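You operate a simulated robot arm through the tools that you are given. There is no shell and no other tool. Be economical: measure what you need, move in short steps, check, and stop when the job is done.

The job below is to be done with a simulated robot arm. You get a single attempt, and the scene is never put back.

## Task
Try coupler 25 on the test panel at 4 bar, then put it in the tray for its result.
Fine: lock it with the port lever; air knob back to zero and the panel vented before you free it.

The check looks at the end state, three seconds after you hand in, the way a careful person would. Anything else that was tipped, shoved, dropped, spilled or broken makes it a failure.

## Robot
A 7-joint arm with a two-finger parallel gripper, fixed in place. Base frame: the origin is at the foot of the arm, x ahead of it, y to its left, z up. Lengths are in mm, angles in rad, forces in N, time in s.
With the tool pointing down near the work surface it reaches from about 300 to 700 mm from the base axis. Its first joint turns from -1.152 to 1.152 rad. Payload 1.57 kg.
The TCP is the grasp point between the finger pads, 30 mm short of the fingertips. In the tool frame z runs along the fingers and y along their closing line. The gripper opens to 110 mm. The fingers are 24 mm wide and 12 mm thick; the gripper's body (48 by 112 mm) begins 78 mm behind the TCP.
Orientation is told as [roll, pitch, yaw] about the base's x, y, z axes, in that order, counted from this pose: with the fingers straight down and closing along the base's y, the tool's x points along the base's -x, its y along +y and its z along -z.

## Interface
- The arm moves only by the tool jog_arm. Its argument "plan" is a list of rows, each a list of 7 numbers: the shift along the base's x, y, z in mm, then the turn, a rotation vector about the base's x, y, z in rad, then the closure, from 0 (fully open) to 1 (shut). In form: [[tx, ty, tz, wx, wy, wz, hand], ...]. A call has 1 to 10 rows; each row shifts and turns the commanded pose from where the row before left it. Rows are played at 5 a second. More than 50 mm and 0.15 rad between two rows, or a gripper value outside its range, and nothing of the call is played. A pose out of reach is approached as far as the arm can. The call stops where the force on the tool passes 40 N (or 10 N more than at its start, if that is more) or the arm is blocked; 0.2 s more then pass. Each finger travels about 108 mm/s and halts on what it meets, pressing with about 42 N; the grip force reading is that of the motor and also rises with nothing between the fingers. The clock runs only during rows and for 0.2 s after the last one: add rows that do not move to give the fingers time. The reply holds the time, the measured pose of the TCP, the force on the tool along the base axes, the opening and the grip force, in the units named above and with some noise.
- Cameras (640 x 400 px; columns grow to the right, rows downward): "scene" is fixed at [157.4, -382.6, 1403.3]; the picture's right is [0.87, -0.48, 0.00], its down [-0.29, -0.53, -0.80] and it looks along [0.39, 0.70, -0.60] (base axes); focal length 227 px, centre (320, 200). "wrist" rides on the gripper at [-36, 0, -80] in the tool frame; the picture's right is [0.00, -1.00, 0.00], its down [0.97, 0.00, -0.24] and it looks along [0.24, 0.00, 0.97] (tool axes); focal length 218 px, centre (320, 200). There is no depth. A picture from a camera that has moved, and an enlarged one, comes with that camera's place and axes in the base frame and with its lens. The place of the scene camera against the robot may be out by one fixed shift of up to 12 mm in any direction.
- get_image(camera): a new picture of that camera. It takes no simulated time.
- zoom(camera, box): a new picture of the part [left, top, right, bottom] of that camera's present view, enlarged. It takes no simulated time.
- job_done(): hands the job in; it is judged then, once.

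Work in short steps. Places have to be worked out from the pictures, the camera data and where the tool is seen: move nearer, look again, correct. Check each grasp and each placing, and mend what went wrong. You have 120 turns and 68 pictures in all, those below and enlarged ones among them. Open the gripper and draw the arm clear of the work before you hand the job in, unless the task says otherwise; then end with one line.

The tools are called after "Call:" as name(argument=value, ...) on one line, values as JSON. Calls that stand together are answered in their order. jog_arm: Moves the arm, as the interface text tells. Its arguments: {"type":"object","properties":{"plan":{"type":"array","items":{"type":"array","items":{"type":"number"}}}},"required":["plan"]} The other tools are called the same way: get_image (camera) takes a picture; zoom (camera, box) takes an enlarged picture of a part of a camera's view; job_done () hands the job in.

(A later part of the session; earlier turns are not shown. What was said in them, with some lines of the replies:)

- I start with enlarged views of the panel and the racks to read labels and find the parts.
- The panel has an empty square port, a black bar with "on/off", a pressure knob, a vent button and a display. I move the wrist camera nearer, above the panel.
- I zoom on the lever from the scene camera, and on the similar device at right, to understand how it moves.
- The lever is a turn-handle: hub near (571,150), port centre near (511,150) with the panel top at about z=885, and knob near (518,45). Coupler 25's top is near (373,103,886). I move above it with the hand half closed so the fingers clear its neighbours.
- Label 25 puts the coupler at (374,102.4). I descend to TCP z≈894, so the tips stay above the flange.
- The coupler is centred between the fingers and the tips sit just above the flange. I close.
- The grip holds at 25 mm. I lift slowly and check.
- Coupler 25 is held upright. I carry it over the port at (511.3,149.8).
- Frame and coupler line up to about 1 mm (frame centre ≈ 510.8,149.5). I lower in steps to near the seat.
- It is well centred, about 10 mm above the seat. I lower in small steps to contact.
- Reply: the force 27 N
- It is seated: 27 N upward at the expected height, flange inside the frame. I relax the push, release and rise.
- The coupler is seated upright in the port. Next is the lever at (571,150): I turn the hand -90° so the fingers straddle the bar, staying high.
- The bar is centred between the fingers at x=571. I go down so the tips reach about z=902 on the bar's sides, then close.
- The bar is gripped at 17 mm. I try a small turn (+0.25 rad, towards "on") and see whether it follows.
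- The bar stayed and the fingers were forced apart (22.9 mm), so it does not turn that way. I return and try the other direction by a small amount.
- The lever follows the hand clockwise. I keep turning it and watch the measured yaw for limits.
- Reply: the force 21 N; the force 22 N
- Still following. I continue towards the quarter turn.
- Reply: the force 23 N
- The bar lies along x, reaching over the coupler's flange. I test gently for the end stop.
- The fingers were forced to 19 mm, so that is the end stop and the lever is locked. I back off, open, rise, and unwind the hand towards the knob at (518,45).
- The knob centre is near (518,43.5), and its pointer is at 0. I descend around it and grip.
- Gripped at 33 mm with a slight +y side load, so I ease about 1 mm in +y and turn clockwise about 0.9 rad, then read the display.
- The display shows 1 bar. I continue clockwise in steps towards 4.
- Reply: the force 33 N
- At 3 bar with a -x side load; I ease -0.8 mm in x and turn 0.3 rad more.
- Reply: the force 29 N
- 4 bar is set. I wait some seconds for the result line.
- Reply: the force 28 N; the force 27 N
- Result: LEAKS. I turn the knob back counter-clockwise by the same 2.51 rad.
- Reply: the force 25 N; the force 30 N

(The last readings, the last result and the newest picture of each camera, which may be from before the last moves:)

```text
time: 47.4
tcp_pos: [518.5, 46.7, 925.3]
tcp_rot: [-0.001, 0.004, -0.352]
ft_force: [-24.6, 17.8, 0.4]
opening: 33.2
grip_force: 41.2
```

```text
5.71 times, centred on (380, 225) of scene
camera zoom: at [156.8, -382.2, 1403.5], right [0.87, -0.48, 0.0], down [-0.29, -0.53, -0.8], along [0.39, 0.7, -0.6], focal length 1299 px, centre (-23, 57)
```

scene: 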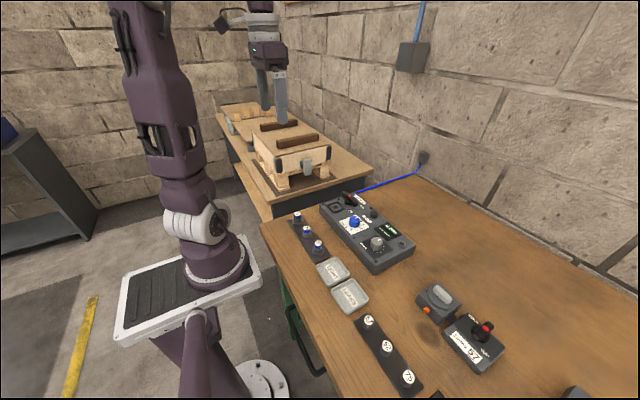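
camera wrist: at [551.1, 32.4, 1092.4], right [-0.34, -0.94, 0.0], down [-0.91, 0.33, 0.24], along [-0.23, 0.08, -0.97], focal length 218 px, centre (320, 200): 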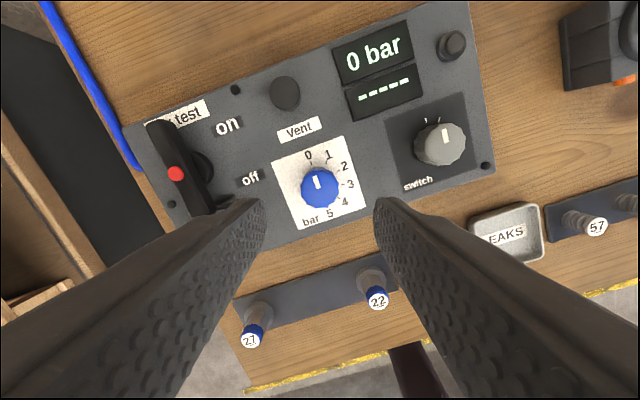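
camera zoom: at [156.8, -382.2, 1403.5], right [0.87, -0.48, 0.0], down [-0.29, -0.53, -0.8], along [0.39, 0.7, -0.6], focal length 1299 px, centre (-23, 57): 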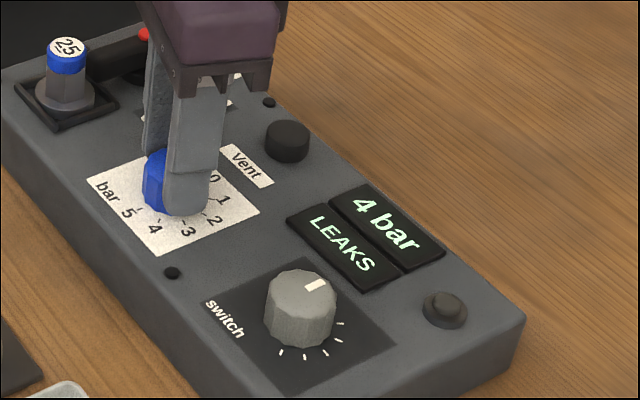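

The display holds 4 bar until vented, plausibly. I release the knob, rise and check its pointer is at 0.

Call:
jog_arm(plan=[[0, 0, 0, 0, 0, 0, 0.65], [0, 0, 0, 0, 0, 0, 0.5], [0, 0, 0, 0, 0, 0, 0.5], [0, 0, 30, 0, 0, 0, 0.5], [0, 0, 40, 0, 0, 0.1, 0.5], [0, 0, 10, 0, 0, 0.13, 0.5], [0, 0, 0, 0, 0, 0.12, 0.5], [0, 0, 0, 0, 0, 0, 0.5]])

Call:
get_image(camera="wrist")

Call:
zoom(camera="scene", box=[340, 190, 420, 260])

```text
time: 49.2
tcp_pos: [518.1, 44.9, 1005.1]
tcp_rot: [0.0, 0.0, 0.001]
ft_force: [0.6, -0.1, -0.3]
opening: 55.0
grip_force: 0.1
```

```text
29 pictures are left
camera wrist: at [553.6, 45.4, 1084.9], right [0.0, -1.0, 0.0], down [-0.97, 0.0, 0.24], along [-0.24, 0.0, -0.97], focal length 218 px, centre (320, 200)
```

wrist: 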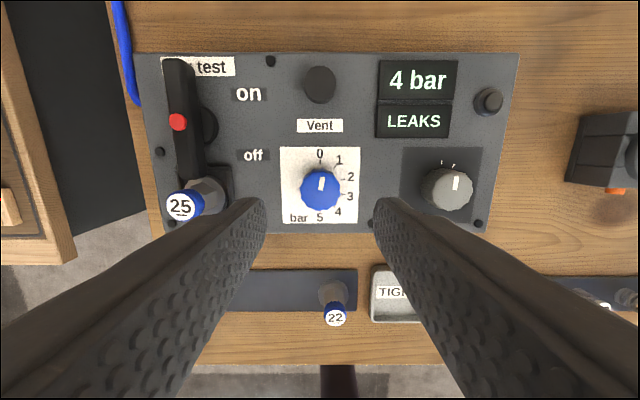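

```text
5.71 times, centred on (380, 225) of scene
camera zoom: at [157.4, -382.6, 1403.3], right [0.87, -0.48, 0.0], down [-0.29, -0.53, -0.8], along [0.39, 0.7, -0.6], focal length 1299 px, centre (-23, 57)
```

zoom: 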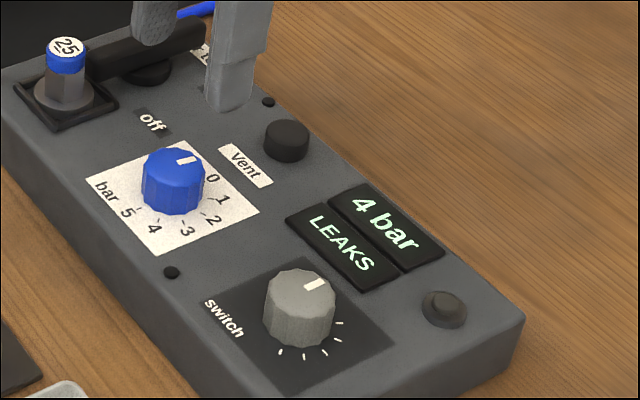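

Call:
zoom(camera="wrist", box=[270, 140, 370, 230])

```text
4.44 times, centred on (320, 185) of wrist
camera zoom: at [553.6, 45.4, 1084.9], right [0.0, -1.0, 0.0], down [-0.97, 0.0, 0.24], along [-0.24, 0.0, -0.97], focal length 970 px, centre (320, 267)
```

zoom: 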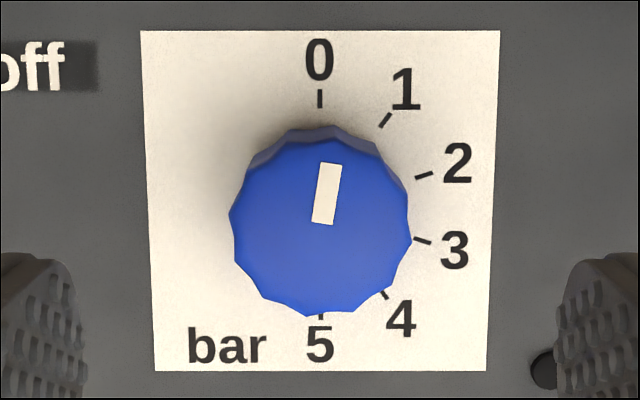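

The pointer is about 9° short of 0. I regrip and turn counter-clockwise slightly more, to the stop.

Call:
jog_arm(plan=[[1, 0.3, -30, 0, 0, 0, 0.5], [0, 0, -30, 0, 0, 0, 0.5], [0, 0, -20, 0, 0, 0, 0.5], [0, 0, 0, 0, 0, 0, 0.65], [0, 0, 0, 0, 0, 0, 0.8], [0, 0, 0, 0, 0, 0, 0.8], [0, 0, 0, 0, 0, 0.09, 0.8], [0, 0, 0, 0, 0, 0.09, 0.8], [0, 0, 0, 0, 0, 0, 0.8]])

Call:
jog_arm(plan=[[0, 0, 0, 0, 0, 0, 0.65], [0, 0, 0, 0, 0, 0, 0.5], [0, 0, 0, 0, 0, 0, 0.5], [0, 0, 30, 0, 0, 0, 0.5], [0, 0, 40, 0, 0, -0.09, 0.5], [0, 0, 10, 0, 0, -0.09, 0.5], [0, 0, 0, 0, 0, 0, 0.5]])

Call:
zoom(camera="wrist", box=[250, 50, 470, 230])

```text
time: 51.2
tcp_pos: [518.5, 45.2, 925.8]
tcp_rot: [-0.002, 0.0, 0.177]
ft_force: [-0.8, -5.3, -4.5]
opening: 33.4
grip_force: 40.8
```

```text
time: 52.8
tcp_pos: [519.5, 47.0, 1006.2]
tcp_rot: [0.0, 0.001, -0.004]
ft_force: [0.2, 0.4, -0.3]
opening: 55.0
grip_force: 0.0
```

```text
2.22 times, centred on (360, 140) of wrist
camera zoom: at [554.0, 46.0, 1084.6], right [0.0, -1.0, 0.0], down [-0.97, 0.0, 0.24], along [-0.24, 0.0, -0.97], focal length 485 px, centre (231, 333)
```

zoom: 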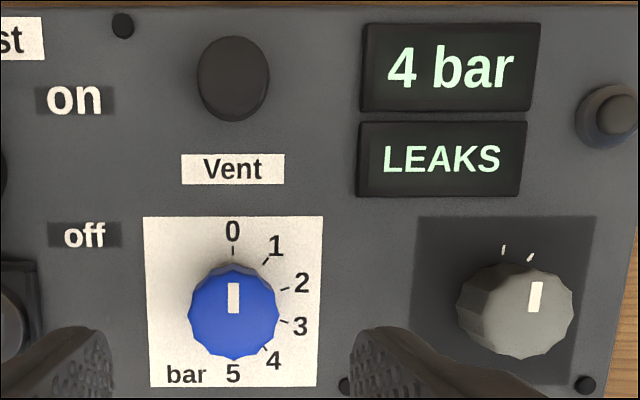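

The pointer is exactly at 0. Next is the Vent button at (600.5,45.5): I close the hand, move over it and press down gently.

Call:
jog_arm(plan=[[40, -0.5, 0, 0, 0, 0, 0.8], [41, 0, 0, 0, 0, 0, 1], [0, 0, -25, 0, 0, 0, 1], [0, 0, -25, 0, 0, 0, 1], [0, 0, 0, 0, 0, 0, 1]])

Call:
zoom(camera="scene", box=[340, 180, 420, 250])

```text
time: 54.0
tcp_pos: [600.0, 43.4, 955.0]
tcp_rot: [-0.001, 0.001, 0.0]
ft_force: [-0.4, 0.0, -0.5]
opening: 0.0
grip_force: 20.8
```

```text
5.71 times, centred on (380, 215) of scene
camera zoom: at [157.4, -382.6, 1403.3], right [0.87, -0.48, 0.0], down [-0.29, -0.53, -0.8], along [0.39, 0.7, -0.6], focal length 1299 px, centre (-23, 114)
```

zoom: 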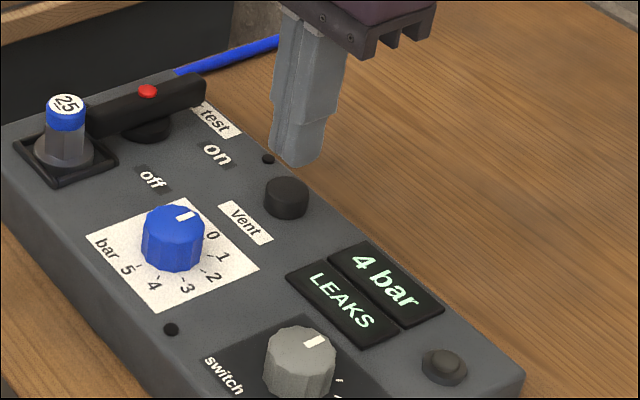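

Call:
jog_arm(plan=[[0, 1, -15, 0, 0, 0, 1], [0, 0, -6, 0, 0, 0, 1], [0, 0, -3, 0, 0, 0, 1], [0, 0, -2, 0, 0, 0, 1], [0, 0, -2, 0, 0, 0, 1], [0, 0, 0, 0, 0, 0, 1]])

Call:
zoom(camera="scene", box=[340, 180, 420, 250])

```text
time: 55.4
tcp_pos: [600.6, 44.6, 926.4]
tcp_rot: [0.001, 0.001, -0.002]
ft_force: [0.7, -0.8, 1.7]
opening: 0.0
grip_force: 21.4
```

```text
5.71 times, centred on (380, 215) of scene
camera zoom: at [157.4, -382.6, 1403.3], right [0.87, -0.48, 0.0], down [-0.29, -0.53, -0.8], along [0.39, 0.7, -0.6], focal length 1299 px, centre (-23, 114)
```

zoom: 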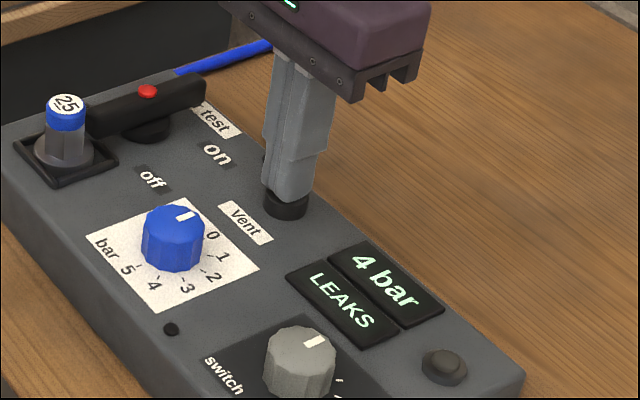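

Contact is just beginning (1.7 N). I press a few millimetres further and hold.

Call:
jog_arm(plan=[[0, 0, -1.5, 0, 0, 0, 1], [0, 0, -1.5, 0, 0, 0, 1], [0, 0, -1.5, 0, 0, 0, 1], [0, 0, -1.0, 0, 0, 0, 1], [0, 0, 0, 0, 0, 0, 1], [0, 0, 0, 0, 0, 0, 1], [0, 0, 0, 0, 0, 0, 1]])

Call:
zoom(camera="scene", box=[340, 180, 420, 250])

```text
time: 57.0
tcp_pos: [600.2, 46.1, 923.1]
tcp_rot: [0.002, -0.001, -0.002]
ft_force: [-4.1, -3.5, 18.1]
opening: 0.0
grip_force: 21.4
```

```text
5.71 times, centred on (380, 215) of scene
camera zoom: at [157.0, -382.7, 1403.3], right [0.87, -0.48, 0.0], down [-0.29, -0.53, -0.8], along [0.39, 0.7, -0.6], focal length 1299 px, centre (-23, 114)
```

zoom: 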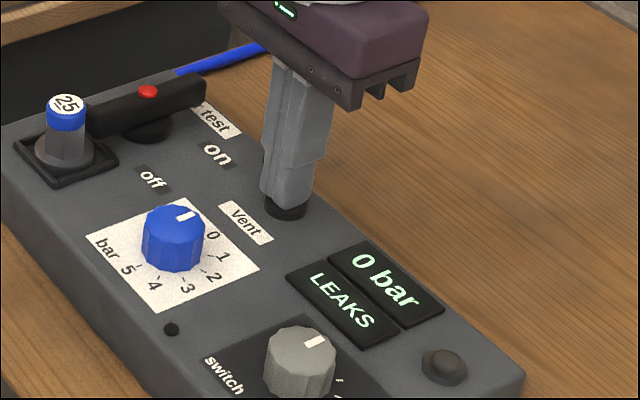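

The display reads 0 bar: vented. I rise and move over the lever hub at yaw 0 (fingers closing along y straddle the bar now).

Call:
jog_arm(plan=[[0, 0, 20, 0, 0, 0, 1], [0, 0, 40, 0, 0, 0, 0.8], [-10, 35, 10, 0, 0, 0, 0.6], [-10, 35, 0, 0, 0, 0, 0.6], [-9.5, 34.5, 0, 0, 0, 0, 0.6], [0, 0, 0, 0, 0, 0, 0.6]])

Call:
get_image(camera="wrist")

```text
time: 58.4
tcp_pos: [570.9, 150.4, 990.6]
tcp_rot: [-0.001, -0.002, -0.002]
ft_force: [-0.7, 0.3, 0.6]
opening: 44.1
grip_force: 0.1
```

```text
22 pictures are left
camera wrist: at [605.6, 149.7, 1069.9], right [0.0, -1.0, 0.0], down [-0.97, 0.0, 0.24], along [-0.24, 0.0, -0.97], focal length 218 px, centre (320, 200)
```

wrist: 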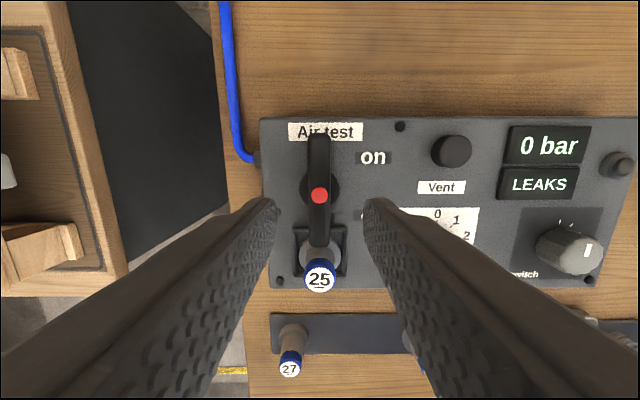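

The lever is centred. I descend, grip, and start turning counter-clockwise to free the coupler.

Call:
jog_arm(plan=[[0, 0, -25, 0, 0, 0, 0.6], [0, 0, -20, 0, 0, 0, 0.6], [0, 0, -13, 0, 0, 0, 0.6], [0, 0, 0, 0, 0, 0, 0.8], [0, 0, 0, 0, 0, 0, 0.9], [0, 0, 0, 0, 0, 0, 0.9], [0, 0, 0, 0, 0, 0.1, 0.9], [0, 0, 0, 0, 0, 0.1, 0.9], [0, 0, 0, 0, 0, 0.1, 0.9], [0, 0, 0, 0, 0, 0, 0.9]])

Call:
zoom(camera="scene", box=[325, 180, 375, 220])

```text
time: 60.6
tcp_pos: [570.9, 149.1, 932.8]
tcp_rot: [-0.001, 0.002, 0.3]
ft_force: [-4.4, 1.4, -11.5]
opening: 17.0
grip_force: 31.6
```

```text
10.00 times, centred on (350, 200) of scene
camera zoom: at [157.5, -382.5, 1403.3], right [0.87, -0.48, 0.0], down [-0.29, -0.53, -0.8], along [0.39, 0.7, -0.6], focal length 2274 px, centre (20, 200)
```

zoom: 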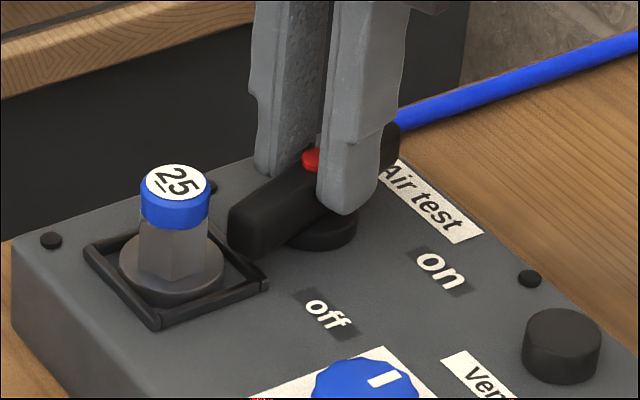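

It turns with the hand. I continue the rest of the quarter turn.

Call:
jog_arm(plan=[[0, 0, 0, 0, 0, 0.13, 0.9], [0, 0, 0, 0, 0, 0.13, 0.9], [0, 0, 0, 0, 0, 0.13, 0.9], [0, 0, 0, 0, 0, 0.13, 0.9], [0, 0, 0, 0, 0, 0.13, 0.9], [0, 0, 0, 0, 0, 0, 0.9]])

Call:
jog_arm(plan=[[0, 0, 0, 0, 0, 0.13, 0.9], [0, 0, 0, 0, 0, 0.13, 0.9], [0, 0, 0, 0, 0, 0.13, 0.9], [0, 0, 0, 0, 0, 0.13, 0.9], [0, 0, 0, 0, 0, 0.13, 0.9], [0, 0, 0, 0, 0, 0, 0.9]])

Call:
zoom(camera="scene", box=[325, 180, 375, 220])

```text
time: 62.0
tcp_pos: [571.6, 148.5, 933.2]
tcp_rot: [0.0, 0.001, 0.95]
ft_force: [-0.9, -7.3, -18.7]
opening: 17.0
grip_force: 32.0
```

```text
time: 63.4
tcp_pos: [571.9, 149.3, 933.2]
tcp_rot: [0.001, 0.001, 1.599]
ft_force: [2.5, -15.8, -18.3]
opening: 16.8
grip_force: 31.8
```

```text
10.00 times, centred on (350, 200) of scene
camera zoom: at [157.8, -382.9, 1403.2], right [0.87, -0.48, 0.0], down [-0.29, -0.53, -0.8], along [0.39, 0.7, -0.6], focal length 2274 px, centre (20, 200)
```

zoom: 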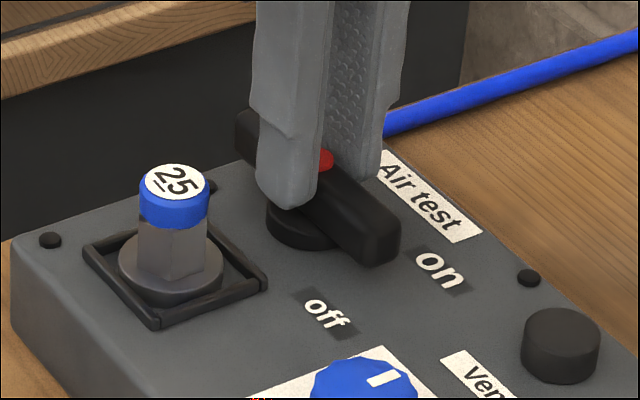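

Nearly home; I nudge 0.1 rad more to meet the stop, ease back, then open and rise.

Call:
jog_arm(plan=[[0, 0, 0, 0, 0, 0.05, 0.9], [0, 0, 0, 0, 0, 0.05, 0.9], [0, 0, 0, 0, 0, 0, 0.9]])

Call:
jog_arm(plan=[[0, 0, 0, 0, 0, -0.05, 0.9], [0, 0, 0, 0, 0, 0, 0.7], [0, 0, 0, 0, 0, 0, 0.6], [0, 0, 0, 0, 0, 0, 0.6], [0, 0, 25, 0, 0, 0, 0.6], [0, 0, 40, 0, 0, 0, 0.6], [0, 0, 10, 0, 0, -0.15, 0.6], [-6, 0, 0, 0, 0, -0.15, 0.5], [-6, 0, 0, 0, 0, -0.15, 0.5], [-6, 0, 0, 0, 0, -0.15, 0.5]])

Call:
jog_arm(plan=[[-6, 0, 0, 0, 0, -0.15, 0.5], [-6, 0, 0, 0, 0, -0.15, 0.5], [-6, 0, 0, 0, 0, -0.15, 0.5], [-6, 0, 0, 0, 0, -0.15, 0.5], [-6, 0, 0, 0, 0, -0.15, 0.5], [-6, 0, 0, 0, 0, -0.15, 0.5], [-6, 0, 0, 0, 0, -0.15, 0.5], [0, 0, 0, 0, 0, 0, 0.5]])

Call:
get_image(camera="wrist")

```text
time: 64.2
tcp_pos: [572.3, 150.1, 933.3]
tcp_rot: [0.0, -0.001, 1.698]
ft_force: [2.2, -10.8, -10.6]
opening: 19.4
grip_force: 33.9
```

```text
time: 66.4
tcp_pos: [553.7, 150.0, 1009.7]
tcp_rot: [0.0, 0.002, 1.047]
ft_force: [-0.2, -0.5, 0.3]
opening: 55.1
grip_force: 0.1
```

```text
time: 68.2
tcp_pos: [511.1, 150.8, 1008.8]
tcp_rot: [0.001, -0.001, -0.003]
ft_force: [-0.8, -0.1, 0.6]
opening: 55.0
grip_force: 0.1
```

```text
19 pictures are left
camera wrist: at [546.1, 150.7, 1088.1], right [0.0, -1.0, 0.0], down [-0.97, 0.0, 0.24], along [-0.24, 0.0, -0.97], focal length 218 px, centre (320, 200)
```

wrist: 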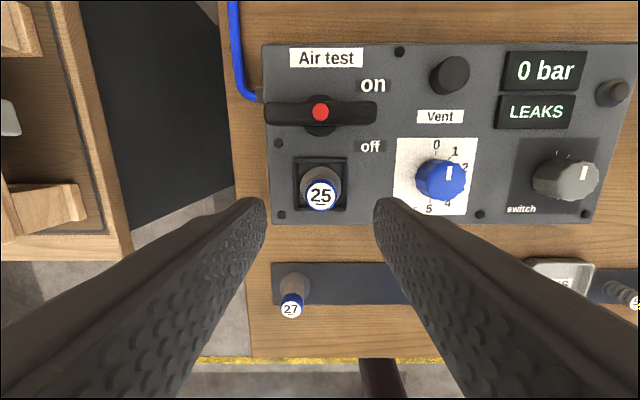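

The lever is home, panel at 0 bar, knob at 0. The coupler is at (510,150.5); I descend to the earlier grasp height and close.

Call:
jog_arm(plan=[[-0.5, 0, -30, 0, 0, 0, 0.5], [0, 0, -30, 0, 0, 0, 0.5], [0, 0, -16, 0, 0, 0, 0.5], [0, 0, 0, 0, 0, 0, 0.7], [0, 0, 0, 0, 0, 0, 0.85], [0, 0, 0, 0, 0, 0, 0.9], [0, 0, 0, 0, 0, 0, 0.9]])

Call:
jog_arm(plan=[[0, 0, 3, 0, 0, 0, 0.9], [0, 0, 7, 0, 0, 0, 0.9], [0, 0, 20, 0, 0, 0, 0.9], [0, 0, 30, 0, 0, 0, 0.9], [0, 0, 10, 0, 0, 0, 0.9], [0, 0, 0, 0, 0, 0, 0.9]])

Call:
get_image(camera="wrist")

```text
time: 69.8
tcp_pos: [511.5, 150.1, 932.1]
tcp_rot: [-0.001, 0.0, 0.0]
ft_force: [0.9, 0.4, -0.4]
opening: 25.0
grip_force: 36.2
```

```text
time: 71.2
tcp_pos: [510.8, 149.9, 1002.3]
tcp_rot: [0.001, 0.0, 0.002]
ft_force: [-0.5, 0.5, -0.6]
opening: 24.9
grip_force: 37.0
```

```text
18 pictures are left
camera wrist: at [545.7, 150.6, 1081.7], right [0.0, -1.0, 0.0], down [-0.97, 0.0, 0.24], along [-0.24, 0.0, -0.97], focal length 218 px, centre (320, 200)
```

wrist: 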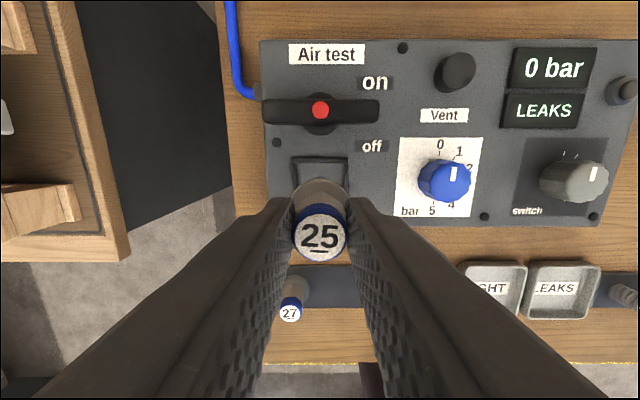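

The coupler is held. The LEAKS tray's centre is near (374,-136); I carry it there at this height, clear of everything, and look.

Call:
jog_arm(plan=[[-17, -35, 0, 0, 0, 0, 0.9], [-17, -35, 0, 0, 0, 0, 0.9], [-17, -35, 0, 0, 0, 0, 0.9], [-17, -36, 0, 0, 0, 0, 0.9], [-17, -36, 0, 0, 0, 0, 0.9], [-17, -36, 0, 0, 0, 0, 0.9], [-17, -36, 0, 0, 0, 0, 0.9], [-17, -36, 0, 0, 0, 0, 0.9], [0, 0, 0, 0, 0, 0, 0.9]])

Call:
get_image(camera="wrist")

Call:
zoom(camera="scene", box=[300, 220, 420, 330])

```text
time: 73.2
tcp_pos: [375.2, -134.8, 1003.3]
tcp_rot: [-0.001, 0.0, 0.001]
ft_force: [-0.2, -1.6, -0.9]
opening: 24.9
grip_force: 36.5
```

```text
17 pictures are left
camera wrist: at [410.3, -134.2, 1083.3], right [0.0, -1.0, 0.0], down [-0.97, 0.0, 0.24], along [-0.24, 0.0, -0.97], focal length 218 px, centre (320, 200)
```

wrist: 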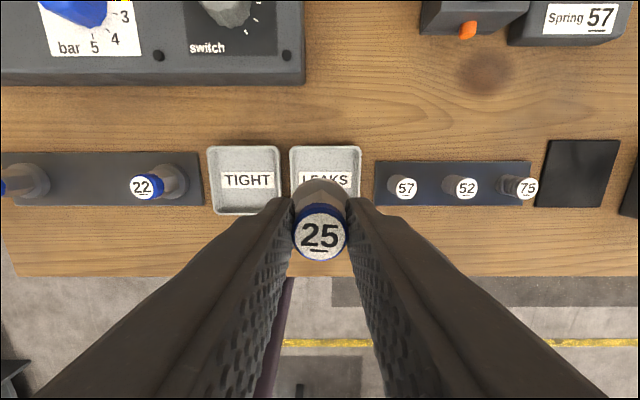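

```text
3.64 times, centred on (360, 275) of scene
camera zoom: at [157.4, -382.6, 1403.3], right [0.87, -0.48, 0.0], down [-0.29, -0.53, -0.8], along [0.39, 0.7, -0.6], focal length 827 px, centre (174, -73)
```

zoom: 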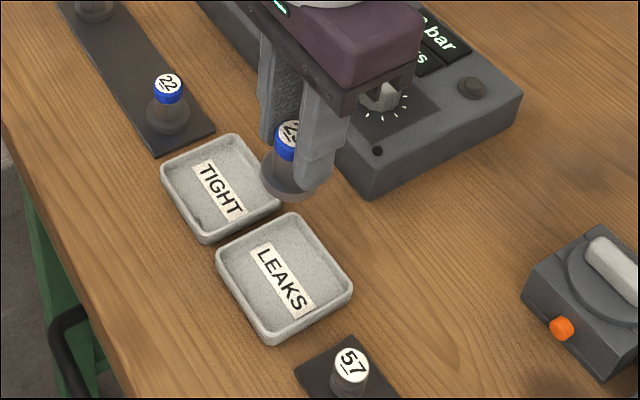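

The tray centre is (375,-140). I shift -5 in y and lower to just above the tray floor.

Call:
jog_arm(plan=[[0, -5, -25, 0, 0, 0, 0.9], [0, 0, -30, 0, 0, 0, 0.9], [0, 0, -25, 0, 0, 0, 0.9], [0, 0, -15, 0, 0, 0, 0.9], [0, 0, 0, 0, 0, 0, 0.9]])

Call:
zoom(camera="scene", box=[310, 240, 400, 330])

```text
time: 74.4
tcp_pos: [374.9, -140.1, 908.0]
tcp_rot: [-0.001, 0.001, -0.001]
ft_force: [-0.1, 0.1, -0.8]
opening: 25.0
grip_force: 36.5
```

```text
4.44 times, centred on (355, 285) of scene
camera zoom: at [157.4, -382.6, 1403.3], right [0.87, -0.48, 0.0], down [-0.29, -0.53, -0.8], along [0.39, 0.7, -0.6], focal length 1011 px, centre (164, -178)
```

zoom: 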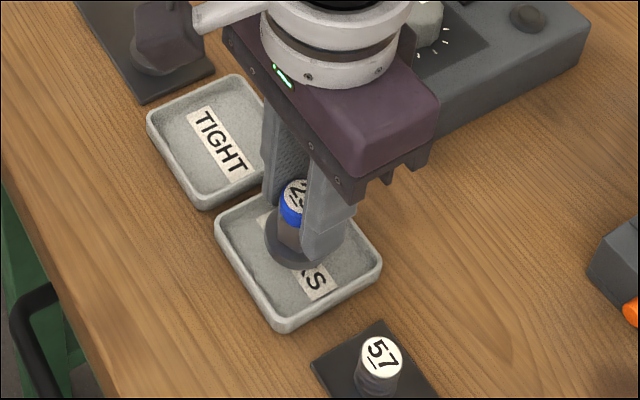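

It is centred over the LEAKS tray. I lower in small steps until contact.

Call:
jog_arm(plan=[[0, 0, -5, 0, 0, 0, 0.9], [0, 0, -3, 0, 0, 0, 0.9], [0, 0, -2, 0, 0, 0, 0.9], [0, 0, 0, 0, 0, 0, 0.9]])

Call:
jog_arm(plan=[[0, 0, -1, 0, 0, 0, 0.9], [0, 0, -1, 0, 0, 0, 0.9], [0, 0, -1, 0, 0, 0, 0.9], [0, 0, 0, 0, 0, 0, 0.9]])

```text
time: 75.4
tcp_pos: [374.1, -138.6, 898.2]
tcp_rot: [0.0, 0.0, 0.0]
ft_force: [0.2, -0.4, -0.9]
opening: 24.9
grip_force: 36.3
```

```text
time: 76.4
tcp_pos: [374.1, -139.6, 893.5]
tcp_rot: [0.0, -0.001, -0.001]
ft_force: [-0.7, -0.8, -0.8]
opening: 24.8
grip_force: 36.8
```

No contact yet; I go on by single millimetres.

Call:
jog_arm(plan=[[0, 0, -1, 0, 0, 0, 0.9], [0, 0, -1, 0, 0, 0, 0.9], [0, 0, 0, 0, 0, 0, 0.9]])

Call:
zoom(camera="scene", box=[330, 260, 390, 320])

```text
time: 77.2
tcp_pos: [375.0, -140.1, 892.7]
tcp_rot: [-0.001, 0.0, -0.001]
ft_force: [-0.8, -0.2, -0.7]
opening: 24.9
grip_force: 36.9
```

```text
6.67 times, centred on (360, 290) of scene
camera zoom: at [157.4, -382.6, 1403.3], right [0.87, -0.48, 0.0], down [-0.29, -0.53, -0.8], along [0.39, 0.7, -0.6], focal length 1516 px, centre (53, -400)
```

zoom: 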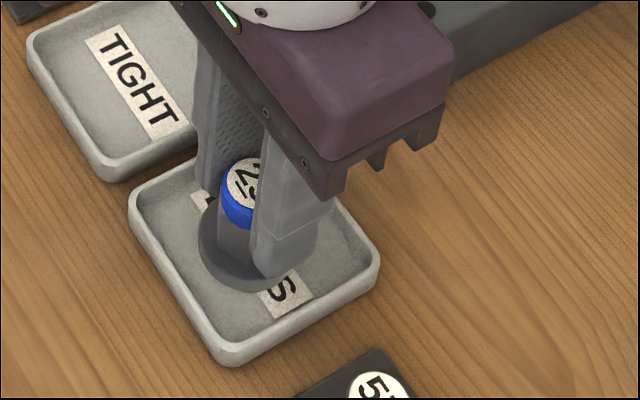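

Call:
jog_arm(plan=[[0, 0, -1, 0, 0, 0, 0.9], [0, 0, -1, 0, 0, 0, 0.9], [0, 0, 0, 0, 0, 0, 0.9]])

```text
time: 78.0
tcp_pos: [374.8, -140.2, 889.9]
tcp_rot: [0.0, -0.001, 0.001]
ft_force: [-2.3, 2.3, 27.6]
opening: 25.0
grip_force: 35.9
```

Contact at 27 N: it stands on the tray floor. I ease up, open part-way and rise.

Call:
jog_arm(plan=[[0, 0, 0.8, 0, 0, 0, 0.9], [0, 0, 0, 0, 0, 0, 0.7], [0, 0, 0, 0, 0, 0, 0.62], [0, 0, 0, 0, 0, 0, 0.62], [0, 0, 20, 0, 0, 0, 0.62], [0, 0, 35, 0, 0, 0, 0.62], [0, 0, 45, 0, 0, 0, 0.4], [0, 0, 45, 0, 0, 0, 0], [0, 0, 45, 0, 0, 0, 0], [0, 0, 0, 0, 0, 0, 0]])

Call:
get_image(camera="wrist")

Call:
get_image(camera="scene")

```text
time: 80.2
tcp_pos: [373.5, -138.9, 1080.0]
tcp_rot: [0.001, 0.001, 0.0]
ft_force: [-0.5, 0.6, -0.2]
opening: 110.0
grip_force: 0.0
```

```text
13 pictures are left
camera wrist: at [409.4, -139.5, 1160.5], right [0.0, -1.0, 0.0], down [-0.97, 0.0, 0.24], along [-0.24, 0.0, -0.97], focal length 218 px, centre (320, 200)
```

wrist: 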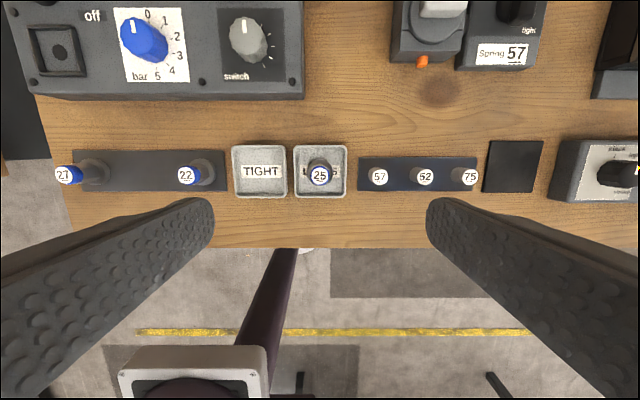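

```text
12 pictures are left
```

scene: 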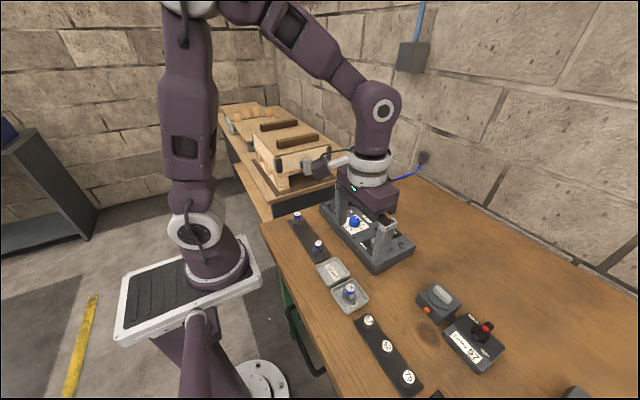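

Coupler 25 stands upright in the LEAKS tray, everything else in place. I rise a bit more and hand in.

Call:
jog_arm(plan=[[0, 0, 40, 0, 0, 0, 0], [0, 0, 40, 0, 0, 0, 0], [0, 0, 40, 0, 0, 0, 0], [0, 0, 0, 0, 0, 0, 0]])

Call:
zoom(camera="scene", box=[280, 180, 430, 320])

```text
time: 81.2
tcp_pos: [375.7, -138.5, 1201.4]
tcp_rot: [-0.001, 0.0, 0.002]
ft_force: [-0.9, -0.2, 0.3]
opening: 110.0
grip_force: 0.1
```

```text
2.86 times, centred on (355, 250) of scene
camera zoom: at [157.4, -382.6, 1403.3], right [0.87, -0.48, 0.0], down [-0.29, -0.53, -0.8], along [0.39, 0.7, -0.6], focal length 650 px, centre (220, 57)
```

zoom: 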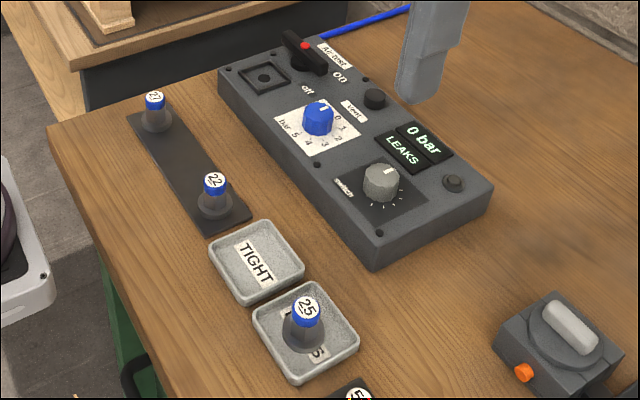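

All is in order: knob at 0, display at 0 bar, lever home, coupler 25 in LEAKS.

Call:
job_done()

```text
The job is handed in.
```

Coupler 25 read LEAKS at 4 bar; with the air knob back at zero and the panel vented, I freed it and stood it in the LEAKS tray.
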